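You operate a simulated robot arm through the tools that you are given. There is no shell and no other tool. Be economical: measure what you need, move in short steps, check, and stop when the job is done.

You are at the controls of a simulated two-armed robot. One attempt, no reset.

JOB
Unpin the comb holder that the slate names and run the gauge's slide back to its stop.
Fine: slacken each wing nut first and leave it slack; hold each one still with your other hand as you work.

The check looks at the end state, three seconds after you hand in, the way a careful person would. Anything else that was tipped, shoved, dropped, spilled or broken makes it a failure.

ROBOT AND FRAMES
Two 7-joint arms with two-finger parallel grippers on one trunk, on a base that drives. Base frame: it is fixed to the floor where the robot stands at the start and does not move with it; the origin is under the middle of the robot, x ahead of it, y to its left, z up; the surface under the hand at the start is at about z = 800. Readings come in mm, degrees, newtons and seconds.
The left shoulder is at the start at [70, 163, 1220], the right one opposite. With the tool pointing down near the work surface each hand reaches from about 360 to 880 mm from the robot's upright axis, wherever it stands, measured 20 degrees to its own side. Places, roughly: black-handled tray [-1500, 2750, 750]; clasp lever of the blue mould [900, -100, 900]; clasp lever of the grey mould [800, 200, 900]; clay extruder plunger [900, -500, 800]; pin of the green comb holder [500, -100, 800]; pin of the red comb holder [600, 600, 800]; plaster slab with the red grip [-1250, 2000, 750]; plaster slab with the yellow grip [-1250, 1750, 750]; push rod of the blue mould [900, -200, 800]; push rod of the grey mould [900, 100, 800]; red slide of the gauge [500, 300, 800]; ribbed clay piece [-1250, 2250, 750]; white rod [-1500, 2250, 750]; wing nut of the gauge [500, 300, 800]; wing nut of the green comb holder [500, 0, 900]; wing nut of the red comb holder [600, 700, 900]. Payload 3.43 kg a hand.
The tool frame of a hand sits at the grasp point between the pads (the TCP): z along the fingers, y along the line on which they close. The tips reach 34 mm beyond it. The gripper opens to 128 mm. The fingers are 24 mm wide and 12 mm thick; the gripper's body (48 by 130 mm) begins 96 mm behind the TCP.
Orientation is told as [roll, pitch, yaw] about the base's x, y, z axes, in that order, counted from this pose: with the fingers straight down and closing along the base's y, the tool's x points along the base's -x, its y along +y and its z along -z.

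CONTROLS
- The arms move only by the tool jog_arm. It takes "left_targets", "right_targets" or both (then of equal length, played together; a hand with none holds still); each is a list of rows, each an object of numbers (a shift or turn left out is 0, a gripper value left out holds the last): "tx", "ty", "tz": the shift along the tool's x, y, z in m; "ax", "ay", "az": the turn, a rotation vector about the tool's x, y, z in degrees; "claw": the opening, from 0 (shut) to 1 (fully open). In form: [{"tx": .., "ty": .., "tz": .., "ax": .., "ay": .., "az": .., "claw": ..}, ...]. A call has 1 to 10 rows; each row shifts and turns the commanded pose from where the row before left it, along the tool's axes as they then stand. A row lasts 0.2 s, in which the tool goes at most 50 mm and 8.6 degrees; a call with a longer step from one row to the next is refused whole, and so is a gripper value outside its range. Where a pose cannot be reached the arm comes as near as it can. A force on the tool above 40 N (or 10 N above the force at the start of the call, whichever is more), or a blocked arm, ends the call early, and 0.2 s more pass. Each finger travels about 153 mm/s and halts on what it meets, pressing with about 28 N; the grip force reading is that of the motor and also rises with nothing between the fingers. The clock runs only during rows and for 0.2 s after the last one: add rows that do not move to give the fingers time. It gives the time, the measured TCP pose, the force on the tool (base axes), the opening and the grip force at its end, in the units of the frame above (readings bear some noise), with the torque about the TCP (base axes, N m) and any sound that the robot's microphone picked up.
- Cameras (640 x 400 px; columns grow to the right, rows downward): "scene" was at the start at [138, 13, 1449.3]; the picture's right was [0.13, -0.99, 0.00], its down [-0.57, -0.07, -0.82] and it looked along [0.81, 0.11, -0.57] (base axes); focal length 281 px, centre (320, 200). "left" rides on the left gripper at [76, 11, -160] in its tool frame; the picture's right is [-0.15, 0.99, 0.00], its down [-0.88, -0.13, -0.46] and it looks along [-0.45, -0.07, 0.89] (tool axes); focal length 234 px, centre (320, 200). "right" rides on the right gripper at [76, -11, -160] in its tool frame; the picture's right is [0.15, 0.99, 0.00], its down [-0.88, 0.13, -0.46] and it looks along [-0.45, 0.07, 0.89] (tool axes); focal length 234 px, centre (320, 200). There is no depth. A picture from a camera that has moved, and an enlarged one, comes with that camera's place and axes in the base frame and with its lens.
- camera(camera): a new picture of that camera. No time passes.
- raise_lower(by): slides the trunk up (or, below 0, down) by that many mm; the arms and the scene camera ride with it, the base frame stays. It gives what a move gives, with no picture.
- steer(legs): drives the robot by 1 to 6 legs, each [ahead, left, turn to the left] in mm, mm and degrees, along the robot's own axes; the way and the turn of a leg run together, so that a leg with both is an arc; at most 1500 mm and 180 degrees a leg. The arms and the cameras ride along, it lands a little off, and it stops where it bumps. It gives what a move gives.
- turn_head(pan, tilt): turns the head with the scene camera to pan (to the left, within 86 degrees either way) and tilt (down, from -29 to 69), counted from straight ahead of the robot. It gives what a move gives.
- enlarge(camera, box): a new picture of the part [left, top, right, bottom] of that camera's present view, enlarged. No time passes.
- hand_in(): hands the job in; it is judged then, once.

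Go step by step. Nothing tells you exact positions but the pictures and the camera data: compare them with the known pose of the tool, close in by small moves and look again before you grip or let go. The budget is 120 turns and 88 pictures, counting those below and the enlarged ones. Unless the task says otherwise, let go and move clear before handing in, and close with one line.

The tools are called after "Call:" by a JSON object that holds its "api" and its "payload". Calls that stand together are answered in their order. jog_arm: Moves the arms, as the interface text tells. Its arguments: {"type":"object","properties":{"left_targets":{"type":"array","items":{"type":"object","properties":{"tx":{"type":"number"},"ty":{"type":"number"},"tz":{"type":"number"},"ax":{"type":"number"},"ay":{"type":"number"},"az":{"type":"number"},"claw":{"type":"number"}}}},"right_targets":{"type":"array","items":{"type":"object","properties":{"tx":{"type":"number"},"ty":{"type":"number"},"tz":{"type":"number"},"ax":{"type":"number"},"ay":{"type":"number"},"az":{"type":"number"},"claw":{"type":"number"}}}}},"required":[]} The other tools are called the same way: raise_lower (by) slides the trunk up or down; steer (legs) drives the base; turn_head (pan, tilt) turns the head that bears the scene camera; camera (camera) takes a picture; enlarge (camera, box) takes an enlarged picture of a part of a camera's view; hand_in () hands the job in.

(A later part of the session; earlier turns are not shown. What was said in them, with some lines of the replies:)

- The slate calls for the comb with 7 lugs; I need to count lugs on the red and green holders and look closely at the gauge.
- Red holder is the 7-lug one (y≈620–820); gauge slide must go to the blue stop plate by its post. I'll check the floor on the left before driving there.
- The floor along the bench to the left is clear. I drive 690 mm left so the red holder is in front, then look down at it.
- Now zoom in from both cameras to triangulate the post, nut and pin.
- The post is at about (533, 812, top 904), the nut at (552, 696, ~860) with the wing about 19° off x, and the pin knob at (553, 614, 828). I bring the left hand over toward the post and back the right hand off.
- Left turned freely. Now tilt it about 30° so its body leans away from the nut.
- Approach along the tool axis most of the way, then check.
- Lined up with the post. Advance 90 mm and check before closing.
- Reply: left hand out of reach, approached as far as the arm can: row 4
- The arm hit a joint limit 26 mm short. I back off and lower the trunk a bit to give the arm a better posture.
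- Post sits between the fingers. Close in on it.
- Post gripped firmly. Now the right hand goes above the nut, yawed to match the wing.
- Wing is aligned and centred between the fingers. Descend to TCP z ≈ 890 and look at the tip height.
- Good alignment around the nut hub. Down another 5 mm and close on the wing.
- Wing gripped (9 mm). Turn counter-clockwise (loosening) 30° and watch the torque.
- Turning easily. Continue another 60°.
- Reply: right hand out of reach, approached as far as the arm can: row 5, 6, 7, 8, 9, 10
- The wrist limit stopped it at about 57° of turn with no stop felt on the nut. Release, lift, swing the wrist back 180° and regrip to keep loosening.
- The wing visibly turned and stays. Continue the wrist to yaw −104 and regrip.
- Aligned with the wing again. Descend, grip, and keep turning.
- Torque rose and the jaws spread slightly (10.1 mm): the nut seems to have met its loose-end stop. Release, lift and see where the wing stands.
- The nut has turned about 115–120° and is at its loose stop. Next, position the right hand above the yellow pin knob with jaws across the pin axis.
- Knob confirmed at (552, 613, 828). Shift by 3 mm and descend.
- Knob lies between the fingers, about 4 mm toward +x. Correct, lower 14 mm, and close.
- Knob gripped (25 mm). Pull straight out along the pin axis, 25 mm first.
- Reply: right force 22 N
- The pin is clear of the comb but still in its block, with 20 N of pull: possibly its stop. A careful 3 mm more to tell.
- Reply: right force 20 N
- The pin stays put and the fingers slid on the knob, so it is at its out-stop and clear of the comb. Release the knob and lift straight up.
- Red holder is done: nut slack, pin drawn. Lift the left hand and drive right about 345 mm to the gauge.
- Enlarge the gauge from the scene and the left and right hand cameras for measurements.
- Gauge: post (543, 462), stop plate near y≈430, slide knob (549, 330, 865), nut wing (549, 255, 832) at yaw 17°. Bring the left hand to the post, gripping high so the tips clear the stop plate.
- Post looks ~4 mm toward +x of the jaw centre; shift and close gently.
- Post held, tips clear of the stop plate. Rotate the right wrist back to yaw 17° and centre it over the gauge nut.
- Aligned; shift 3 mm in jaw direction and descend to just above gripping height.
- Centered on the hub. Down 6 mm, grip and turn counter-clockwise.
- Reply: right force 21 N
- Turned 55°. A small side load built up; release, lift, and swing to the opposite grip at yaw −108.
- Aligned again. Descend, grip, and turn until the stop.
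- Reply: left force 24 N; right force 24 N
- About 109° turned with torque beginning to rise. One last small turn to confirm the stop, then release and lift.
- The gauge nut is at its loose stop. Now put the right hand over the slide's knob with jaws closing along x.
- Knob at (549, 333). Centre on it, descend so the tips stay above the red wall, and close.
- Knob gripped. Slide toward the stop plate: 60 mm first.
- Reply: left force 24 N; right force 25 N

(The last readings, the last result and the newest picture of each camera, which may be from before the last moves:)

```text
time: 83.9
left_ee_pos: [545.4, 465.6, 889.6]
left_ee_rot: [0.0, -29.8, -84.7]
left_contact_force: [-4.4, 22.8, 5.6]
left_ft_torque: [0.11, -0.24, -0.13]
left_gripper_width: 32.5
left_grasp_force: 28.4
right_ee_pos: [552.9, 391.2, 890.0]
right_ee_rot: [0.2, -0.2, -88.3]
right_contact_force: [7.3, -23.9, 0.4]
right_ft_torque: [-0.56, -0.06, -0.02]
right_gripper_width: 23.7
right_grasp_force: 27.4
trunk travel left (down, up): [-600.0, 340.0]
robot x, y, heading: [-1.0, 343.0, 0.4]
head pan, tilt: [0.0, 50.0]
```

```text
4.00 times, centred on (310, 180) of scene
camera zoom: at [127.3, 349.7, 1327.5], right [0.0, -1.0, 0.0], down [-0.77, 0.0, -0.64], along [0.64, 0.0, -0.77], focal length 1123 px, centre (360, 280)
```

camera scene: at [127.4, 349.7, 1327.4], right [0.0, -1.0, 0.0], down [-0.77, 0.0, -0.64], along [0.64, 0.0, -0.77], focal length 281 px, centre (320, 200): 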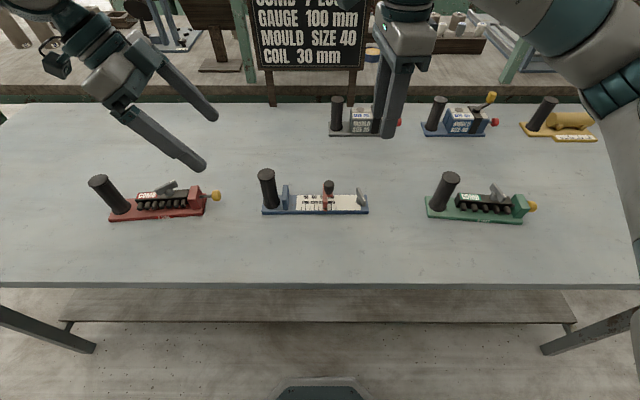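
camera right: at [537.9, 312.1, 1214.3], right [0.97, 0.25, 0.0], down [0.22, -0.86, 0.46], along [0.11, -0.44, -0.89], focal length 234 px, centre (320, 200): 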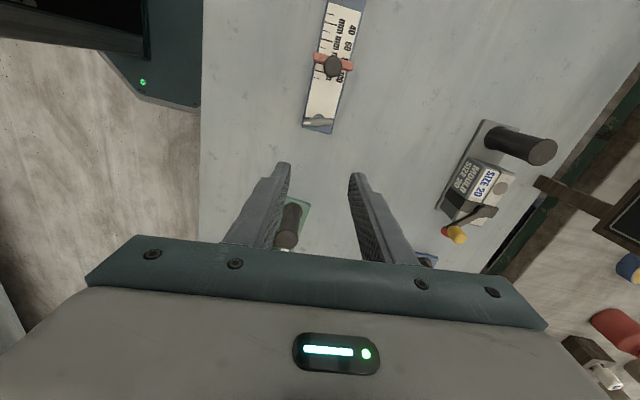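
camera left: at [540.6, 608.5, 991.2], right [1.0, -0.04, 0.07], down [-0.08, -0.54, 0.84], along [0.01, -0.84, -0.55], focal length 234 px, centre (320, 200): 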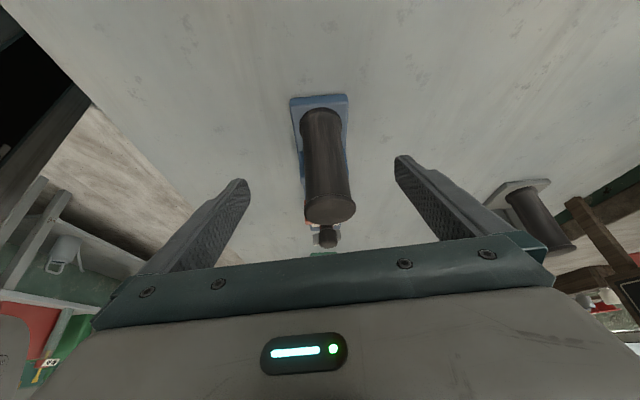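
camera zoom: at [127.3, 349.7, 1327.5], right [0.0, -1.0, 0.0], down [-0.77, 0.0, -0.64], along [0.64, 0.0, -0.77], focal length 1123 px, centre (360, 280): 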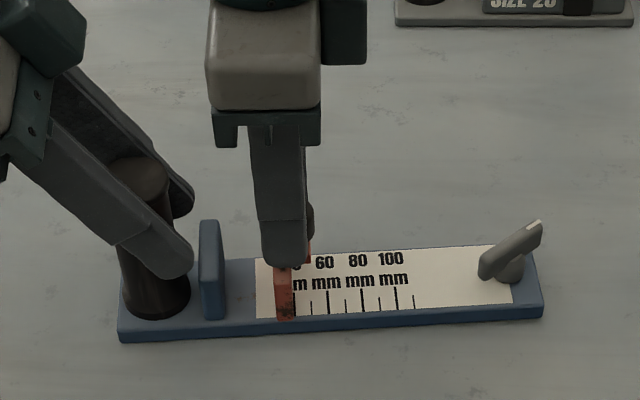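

The slide moved about 45 mm, but then the knob began slipping in the jaws and the gauge turned slightly. Look closely before pushing on.

Call:
{"api": "camera", "payload": {"camera": "right"}}

Call:
{"api": "enlarge", "payload": {"camera": "scene", "box": [254, 165, 334, 215]}}

```text
25 pictures are left
camera right: at [538.9, 467.9, 1049.7], right [0.98, 0.18, 0.0], down [0.16, -0.87, 0.46], along [0.08, -0.45, -0.89], focal length 234 px, centre (320, 200)
```

right: 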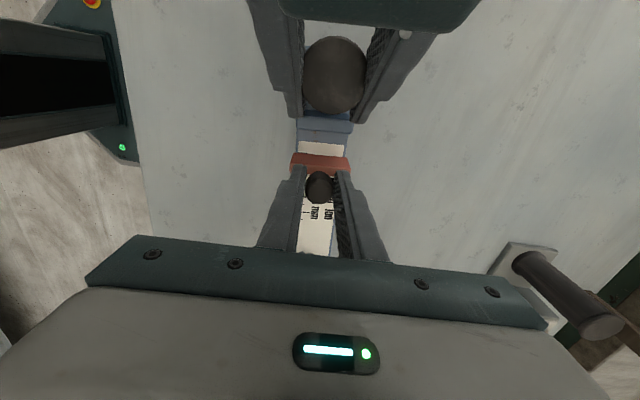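

```text
8.00 times, centred on (294, 190) of scene
camera zoom: at [127.3, 349.7, 1327.5], right [0.0, -1.0, 0.0], down [-0.77, 0.0, -0.64], along [0.64, 0.0, -0.77], focal length 2245 px, centre (528, 280)
```

zoom: 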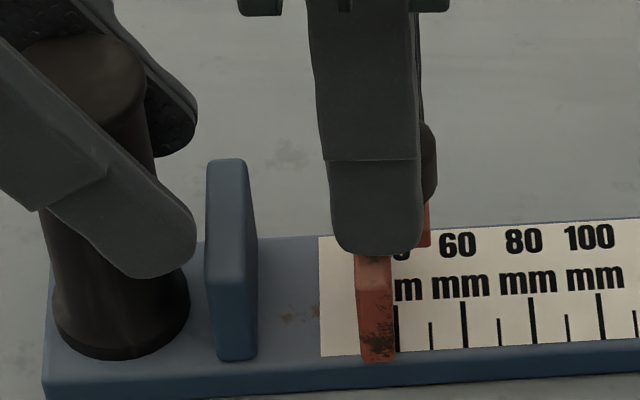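

The knob slipped about 8 mm in the jaws because my path drifted +x and skewed the gauge. Release, back up onto the knob's centre, regrip, and straighten it in x.

Call:
{"api": "jog_arm", "payload": {"right_targets": [{"claw": 0.24}, {"claw": 0.24}, {"tx": -0.008, "ty": -0.001}, {}]}}

Call:
{"api": "enlarge", "payload": {"camera": "right", "box": [220, 60, 420, 205]}}

Call:
{"api": "enlarge", "payload": {"camera": "scene", "box": [230, 130, 390, 230]}}

```text
time: 84.9
left_ee_pos: [546.8, 463.4, 890.9]
left_ee_rot: [0.0, -30.1, -84.8]
left_contact_force: [0.4, 0.4, 0.2]
left_ft_torque: [0.29, 0.01, 0.03]
left_gripper_width: 33.2
left_grasp_force: 28.4
right_ee_pos: [548.9, 386.2, 890.7]
right_ee_rot: [0.0, 0.0, -88.0]
right_contact_force: [-0.5, -0.1, 0.1]
right_ft_torque: [-0.06, 0.07, -0.02]
right_gripper_width: 30.4
right_grasp_force: 0.0
trunk travel left (down, up): [-600.0, 340.0]
robot x, y, heading: [3.3, 347.3, 0.1]
head pan, tilt: [0.0, 50.0]
```

```text
2.76 times, centred on (320, 132) of right
camera zoom: at [536.8, 461.7, 1050.2], right [0.98, 0.18, 0.0], down [0.16, -0.88, 0.46], along [0.08, -0.45, -0.89], focal length 646 px, centre (320, 386)
```

zoom: 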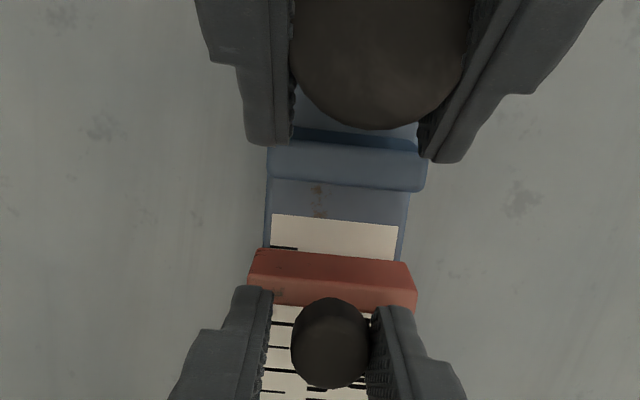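

```text
4.00 times, centred on (310, 180) of scene
camera zoom: at [127.9, 350.3, 1327.3], right [0.0, -1.0, 0.0], down [-0.77, 0.0, -0.64], along [0.64, 0.0, -0.77], focal length 1123 px, centre (360, 280)
```

zoom: 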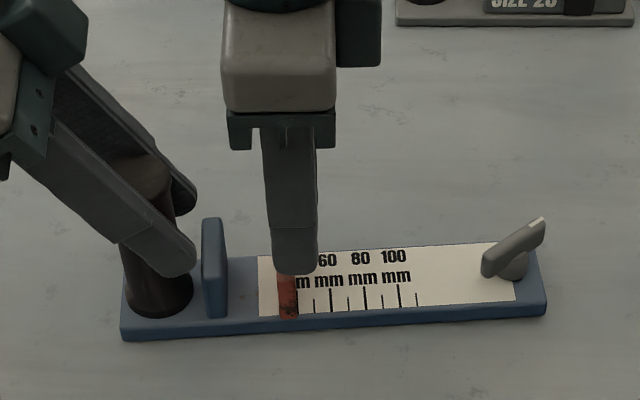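

Regrip on the knob's centre and straighten by moving about 4.5 mm toward −x.

Call:
{"api": "jog_arm", "payload": {"right_targets": [{"ty": 0.003}, {"claw": 0.18}, {"claw": 0.0}, {"claw": 0.0}, {"claw": 0.0}, {"ty": -0.0025}, {"ty": -0.0025}, {}]}}

Call:
{"api": "enlarge", "payload": {"camera": "scene", "box": [230, 130, 390, 230]}}

```text
time: 86.7
left_ee_pos: [546.4, 463.6, 890.9]
left_ee_rot: [0.0, -29.9, -84.7]
left_contact_force: [-10.6, 5.1, -0.1]
left_ft_torque: [0.2, 0.17, -0.6]
left_gripper_width: 33.5
left_grasp_force: 28.1
right_ee_pos: [547.8, 383.8, 890.4]
right_ee_rot: [-0.1, 0.1, -88.1]
right_contact_force: [10.6, -5.2, 0.2]
right_ft_torque: [-0.08, -0.18, -0.26]
right_gripper_width: 23.1
right_grasp_force: 28.2
trunk travel left (down, up): [-600.0, 340.0]
robot x, y, heading: [-0.5, 351.8, 0.5]
head pan, tilt: [0.0, 50.0]
```

```text
4.00 times, centred on (310, 180) of scene
camera zoom: at [127.9, 349.9, 1327.3], right [0.0, -1.0, 0.0], down [-0.77, 0.0, -0.64], along [0.64, 0.0, -0.77], focal length 1123 px, centre (360, 280)
```

zoom: 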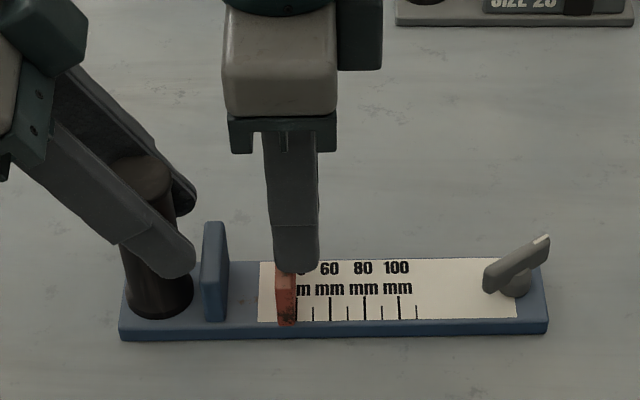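

Gauge is straight again. Push on slowly, 2 mm per row, and watch the force.

Call:
{"api": "jog_arm", "payload": {"right_targets": [{"tx": 0.002}, {"tx": 0.002}, {"tx": 0.002}, {"tx": 0.002}, {"tx": 0.002}]}}

Call:
{"api": "enlarge", "payload": {"camera": "scene", "box": [230, 130, 390, 230]}}

```text
time: 87.9
left_ee_pos: [548.3, 464.6, 891.4]
left_ee_rot: [0.0, -30.0, -84.7]
left_contact_force: [-3.0, 22.9, 3.8]
left_ft_torque: [0.02, 0.01, -0.24]
left_gripper_width: 33.1
left_grasp_force: 28.0
right_ee_pos: [547.3, 397.2, 889.9]
right_ee_rot: [0.0, -0.2, -88.1]
right_contact_force: [3.7, -23.3, -1.4]
right_ft_torque: [-0.43, -0.11, 0.0]
right_gripper_width: 23.3
right_grasp_force: 28.1
trunk travel left (down, up): [-600.0, 340.0]
robot x, y, heading: [2.0, 349.3, -0.0]
head pan, tilt: [0.0, 50.0]
```

```text
4.00 times, centred on (310, 180) of scene
camera zoom: at [127.8, 350.1, 1327.3], right [0.0, -1.0, 0.0], down [-0.77, 0.0, -0.64], along [0.64, 0.0, -0.77], focal length 1123 px, centre (360, 280)
```

zoom: 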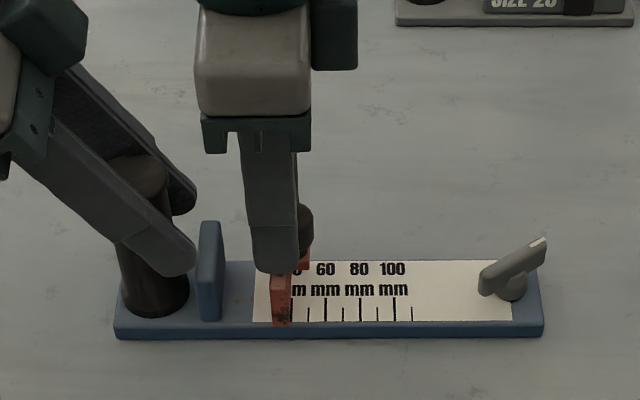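

The slide stays at exactly the same reading (~30 mm tick) while the knob slips, which suggests its end of travel. I test this: re-centre, draw the slide back 8 mm and push again, comparing forces.

Call:
{"api": "jog_arm", "payload": {"right_targets": [{"claw": 0.24}, {"claw": 0.24}, {"tx": -0.012}, {"claw": 0.1}, {"claw": 0.0}, {"claw": 0.0}, {}]}}

Call:
{"api": "jog_arm", "payload": {"right_targets": [{"tx": -0.003}, {"tx": -0.003}, {"tx": -0.003}, {"tx": -0.003}]}}

Call:
{"api": "enlarge", "payload": {"camera": "scene", "box": [230, 130, 390, 230]}}

```text
time: 89.5
left_ee_pos: [547.3, 463.6, 889.9]
left_ee_rot: [-0.1, -30.0, -84.8]
left_contact_force: [1.5, -2.9, -4.4]
left_ft_torque: [-0.78, 0.05, -0.02]
left_gripper_width: 33.1
left_grasp_force: 27.4
right_ee_pos: [547.1, 384.6, 890.4]
right_ee_rot: [-0.1, 0.1, -88.0]
right_contact_force: [-2.9, 1.6, 3.9]
right_ft_torque: [0.67, 0.09, 0.07]
right_gripper_width: 23.4
right_grasp_force: 27.8
trunk travel left (down, up): [-600.0, 340.0]
robot x, y, heading: [-0.9, 348.5, 0.1]
head pan, tilt: [0.0, 50.0]
```

```text
time: 90.5
left_ee_pos: [546.4, 464.0, 891.5]
left_ee_rot: [0.1, -29.9, -84.9]
left_contact_force: [-0.8, -2.0, -3.7]
left_ft_torque: [-0.64, 0.02, -0.12]
left_gripper_width: 33.3
left_grasp_force: 28.0
right_ee_pos: [547.0, 370.2, 890.8]
right_ee_rot: [0.0, 0.0, -88.0]
right_contact_force: [1.9, 2.2, 4.9]
right_ft_torque: [0.28, -0.07, 0.07]
right_gripper_width: 23.2
right_grasp_force: 27.5
trunk travel left (down, up): [-600.0, 340.0]
robot x, y, heading: [-0.7, 345.0, 0.1]
head pan, tilt: [0.0, 50.0]
```

```text
4.00 times, centred on (310, 180) of scene
camera zoom: at [127.4, 350.0, 1327.3], right [0.0, -1.0, 0.0], down [-0.77, 0.0, -0.64], along [0.64, 0.0, -0.77], focal length 1123 px, centre (360, 280)
```

zoom: 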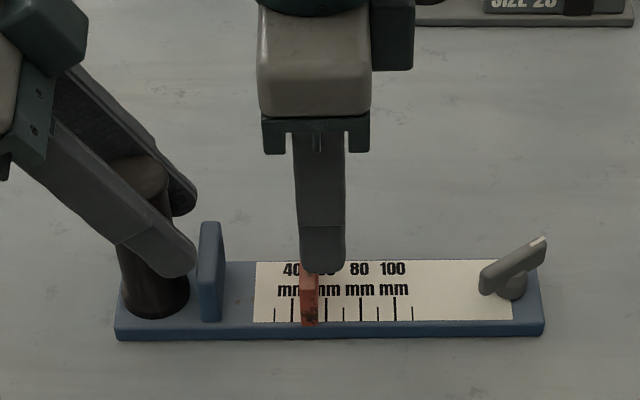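

Away from the end it slides with only ~2 N, so the ≥23 N point is its hard stop. Push it gently back to that stop.

Call:
{"api": "jog_arm", "payload": {"right_targets": [{"tx": 0.004}, {"tx": 0.004}, {"tx": 0.003}, {"tx": 0.002}, {"tx": 0.0015}]}}

```text
time: 91.7
left_ee_pos: [547.2, 463.8, 889.6]
left_ee_rot: [0.1, -30.0, -84.8]
left_contact_force: [2.8, 3.0, -6.5]
left_ft_torque: [0.6, -0.05, -0.02]
left_gripper_width: 33.2
left_grasp_force: 28.1
right_ee_pos: [547.4, 385.9, 889.4]
right_ee_rot: [0.1, 0.0, -88.0]
right_contact_force: [-3.6, -2.3, 4.7]
right_ft_torque: [-0.42, -0.01, 0.15]
right_gripper_width: 23.4
right_grasp_force: 28.0
trunk travel left (down, up): [-600.0, 340.0]
robot x, y, heading: [-0.7, 348.2, 0.2]
head pan, tilt: [0.0, 50.0]
```

Call:
{"api": "jog_arm", "payload": {"right_targets": [{"tx": 0.0015}, {"tx": 0.0015}, {}]}}

Call:
{"api": "enlarge", "payload": {"camera": "scene", "box": [230, 130, 390, 230]}}

```text
time: 92.5
left_ee_pos: [547.2, 464.8, 890.3]
left_ee_rot: [0.0, -29.9, -84.7]
left_contact_force: [-0.7, 18.3, -4.1]
left_ft_torque: [-0.33, -0.04, -0.16]
left_gripper_width: 33.3
left_grasp_force: 27.8
right_ee_pos: [546.8, 387.4, 889.3]
right_ee_rot: [0.0, -0.2, -88.0]
right_contact_force: [-0.7, -20.9, 7.2]
right_ft_torque: [-0.59, 0.03, 0.05]
right_gripper_width: 23.1
right_grasp_force: 27.9
trunk travel left (down, up): [-600.0, 340.0]
robot x, y, heading: [1.6, 349.0, 0.3]
head pan, tilt: [0.0, 50.0]
```

```text
4.00 times, centred on (310, 180) of scene
camera zoom: at [127.1, 349.7, 1327.4], right [0.0, -1.0, 0.0], down [-0.77, 0.0, -0.64], along [0.64, 0.0, -0.77], focal length 1123 px, centre (360, 280)
```

zoom: 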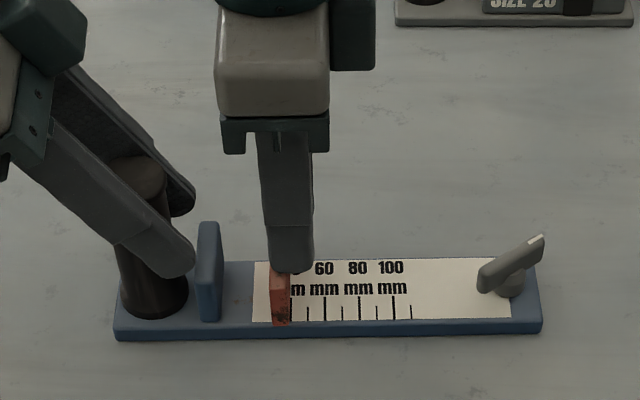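

Slide is at its stop. Release the knob and lift the right hand clear, then ease the gauge ~7 mm back to where it first stood with the left hand.

Call:
{"api": "jog_arm", "payload": {"right_targets": [{"claw": 0.24}, {"claw": 0.3}, {}, {"tz": -0.02}, {"tz": -0.03}, {"tz": -0.03}, {"tz": -0.03}]}}

Call:
{"api": "jog_arm", "payload": {"left_targets": [{"tx": -0.00086, "tz": 0.0005}, {"tx": -0.00086, "tz": 0.0005}, {"tx": -0.00086, "tz": 0.0005}, {"tx": -0.00086, "tz": 0.0005}, {"tx": -0.00086, "tz": 0.0005}, {"tx": -0.00086, "tz": 0.0005}, {"tx": -0.00086, "tz": 0.0005}, {}]}}

Call:
{"api": "enlarge", "payload": {"camera": "scene", "box": [230, 130, 390, 230]}}

```text
time: 94.1
left_ee_pos: [547.6, 463.6, 891.7]
left_ee_rot: [0.0, -29.9, -84.8]
left_contact_force: [-0.5, 0.1, -3.6]
left_ft_torque: [0.3, 0.01, 0.02]
left_gripper_width: 33.2
left_grasp_force: 27.9
right_ee_pos: [547.0, 388.2, 999.9]
right_ee_rot: [0.0, 0.0, -88.0]
right_contact_force: [-0.3, 0.5, -0.5]
right_ft_torque: [-0.04, -0.03, 0.0]
right_gripper_width: 38.4
right_grasp_force: 0.1
trunk travel left (down, up): [-600.0, 340.0]
robot x, y, heading: [-1.0, 345.6, 0.2]
head pan, tilt: [0.0, 50.0]
```

```text
time: 95.9
left_ee_pos: [549.8, 456.3, 892.0]
left_ee_rot: [0.0, -30.0, -84.9]
left_contact_force: [-0.2, -0.2, -3.8]
left_ft_torque: [0.31, -0.02, 0.0]
left_gripper_width: 33.5
left_grasp_force: 27.7
right_ee_pos: [547.7, 387.3, 998.8]
right_ee_rot: [0.0, 0.0, -88.0]
right_contact_force: [0.2, -0.6, 0.6]
right_ft_torque: [-0.02, 0.0, -0.03]
right_gripper_width: 38.1
right_grasp_force: 0.1
trunk travel left (down, up): [-600.0, 340.0]
robot x, y, heading: [-3.1, 348.5, 0.1]
head pan, tilt: [0.0, 50.0]
```

```text
4.00 times, centred on (310, 180) of scene
camera zoom: at [127.9, 349.9, 1327.3], right [0.0, -1.0, 0.0], down [-0.77, 0.0, -0.64], along [0.64, 0.0, -0.77], focal length 1123 px, centre (360, 280)
```

zoom: 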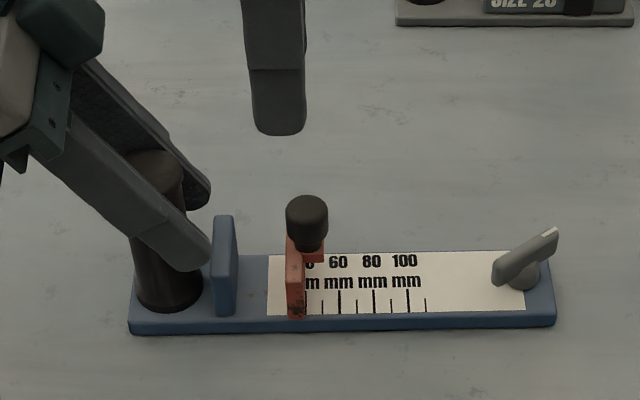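

Slide still at the stop reading and the gauge back at its place in y; it is ~3 mm forward in x, so ease that back, release and lift off.

Call:
{"api": "jog_arm", "payload": {"left_targets": [{"ty": -0.001}, {"ty": -0.001}, {"ty": -0.001}, {}, {"claw": 0.35}, {"claw": 0.6}, {"claw": 1.0}, {}, {"tz": -0.02}, {"tz": -0.03}]}}

Call:
{"api": "jog_arm", "payload": {"left_targets": [{"tz": -0.03}, {"tz": -0.03}, {"tz": -0.03}, {"tz": -0.03}, {}], "right_targets": [{"tz": -0.02}, {"tz": -0.02}, {"tz": -0.02}, {"tz": -0.02}, {}]}}

Call:
{"api": "camera", "payload": {"camera": "scene"}}

Call:
{"api": "enlarge", "payload": {"camera": "scene", "box": [230, 130, 390, 230]}}

Call:
{"api": "enlarge", "payload": {"camera": "right", "box": [220, 40, 420, 165]}}

```text
time: 98.1
left_ee_pos: [544.5, 484.0, 935.0]
left_ee_rot: [0.0, -29.9, -84.7]
left_contact_force: [0.2, -0.4, -0.2]
left_ft_torque: [-0.03, 0.01, 0.02]
left_gripper_width: 128.1
left_grasp_force: 0.1
right_ee_pos: [547.3, 388.9, 998.7]
right_ee_rot: [-0.1, 0.0, -88.0]
right_contact_force: [0.1, 0.5, 0.8]
right_ft_torque: [0.03, -0.01, -0.02]
right_gripper_width: 38.3
right_grasp_force: 0.2
trunk travel left (down, up): [-600.0, 340.0]
robot x, y, heading: [-0.8, 349.2, 0.3]
head pan, tilt: [0.0, 50.0]
```

```text
time: 99.3
left_ee_pos: [541.5, 541.5, 1037.6]
left_ee_rot: [-0.1, -30.0, -84.7]
left_contact_force: [0.1, -0.2, 0.6]
left_ft_torque: [-0.01, 0.01, -0.02]
left_gripper_width: 128.1
left_grasp_force: 0.0
right_ee_pos: [547.4, 389.4, 1079.1]
right_ee_rot: [-0.1, 0.0, -88.0]
right_contact_force: [-0.2, -0.6, 0.2]
right_ft_torque: [0.01, 0.02, 0.0]
right_gripper_width: 38.6
right_grasp_force: 0.0
trunk travel left (down, up): [-600.0, 340.0]
robot x, y, heading: [-3.8, 348.2, 0.1]
head pan, tilt: [0.0, 50.0]
```

```text
16 pictures are left
camera scene: at [128.4, 349.5, 1327.2], right [0.0, -1.0, 0.0], down [-0.77, 0.0, -0.64], along [0.64, 0.0, -0.77], focal length 281 px, centre (320, 200)
```

scene: 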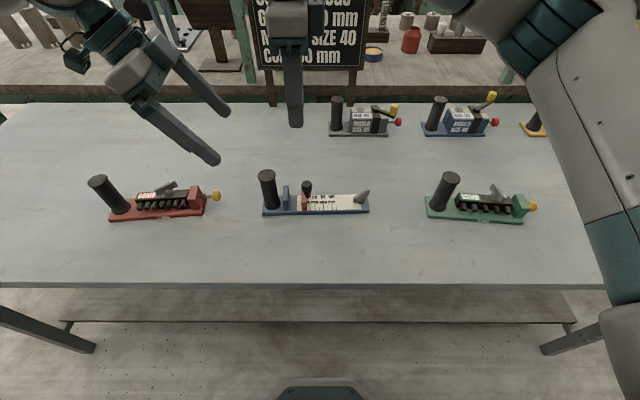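

```text
4.00 times, centred on (310, 180) of scene
camera zoom: at [128.4, 349.5, 1327.2], right [0.0, -1.0, 0.0], down [-0.77, 0.0, -0.64], along [0.64, 0.0, -0.77], focal length 1123 px, centre (360, 280)
```

zoom: 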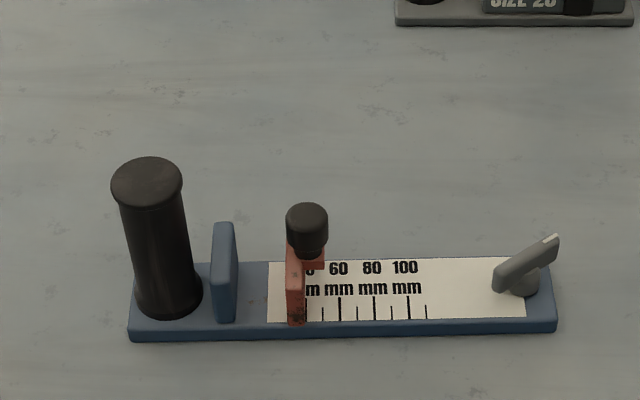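

```text
3.20 times, centred on (320, 102) of right
camera zoom: at [533.8, 465.0, 1239.1], right [0.98, 0.18, 0.0], down [0.16, -0.88, 0.45], along [0.08, -0.45, -0.89], focal length 749 px, centre (320, 512)
```

zoom: 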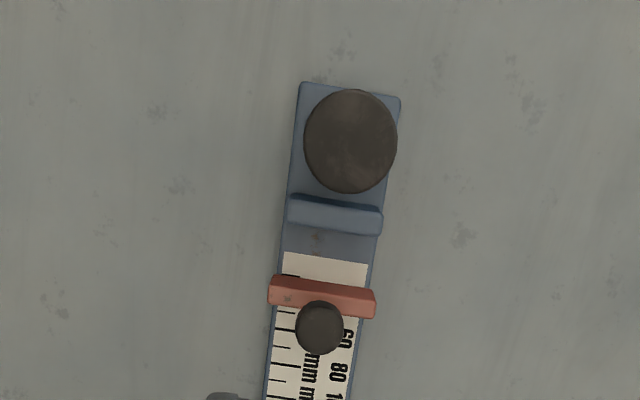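

Both items look right: red 7-lug comb holder has its pin drawn and nut slack, the gauge slide sits at its stop with its nut slack, and both hands are clear. Handing in.

Call:
{"api": "hand_in", "payload": {}}

```text
The job is handed in.
```

I drew the pin of the red 7-lug comb holder and ran the gauge's slide back to its stop, with both wing nuts left slack. The slide stops dead at about the 30 mm mark, short of the blue plate, and I took that as its stop. I held each piece by its post throughout. The gauge still slipped several mm and turned a few degrees as I worked, so I eased it back to about where it stood.
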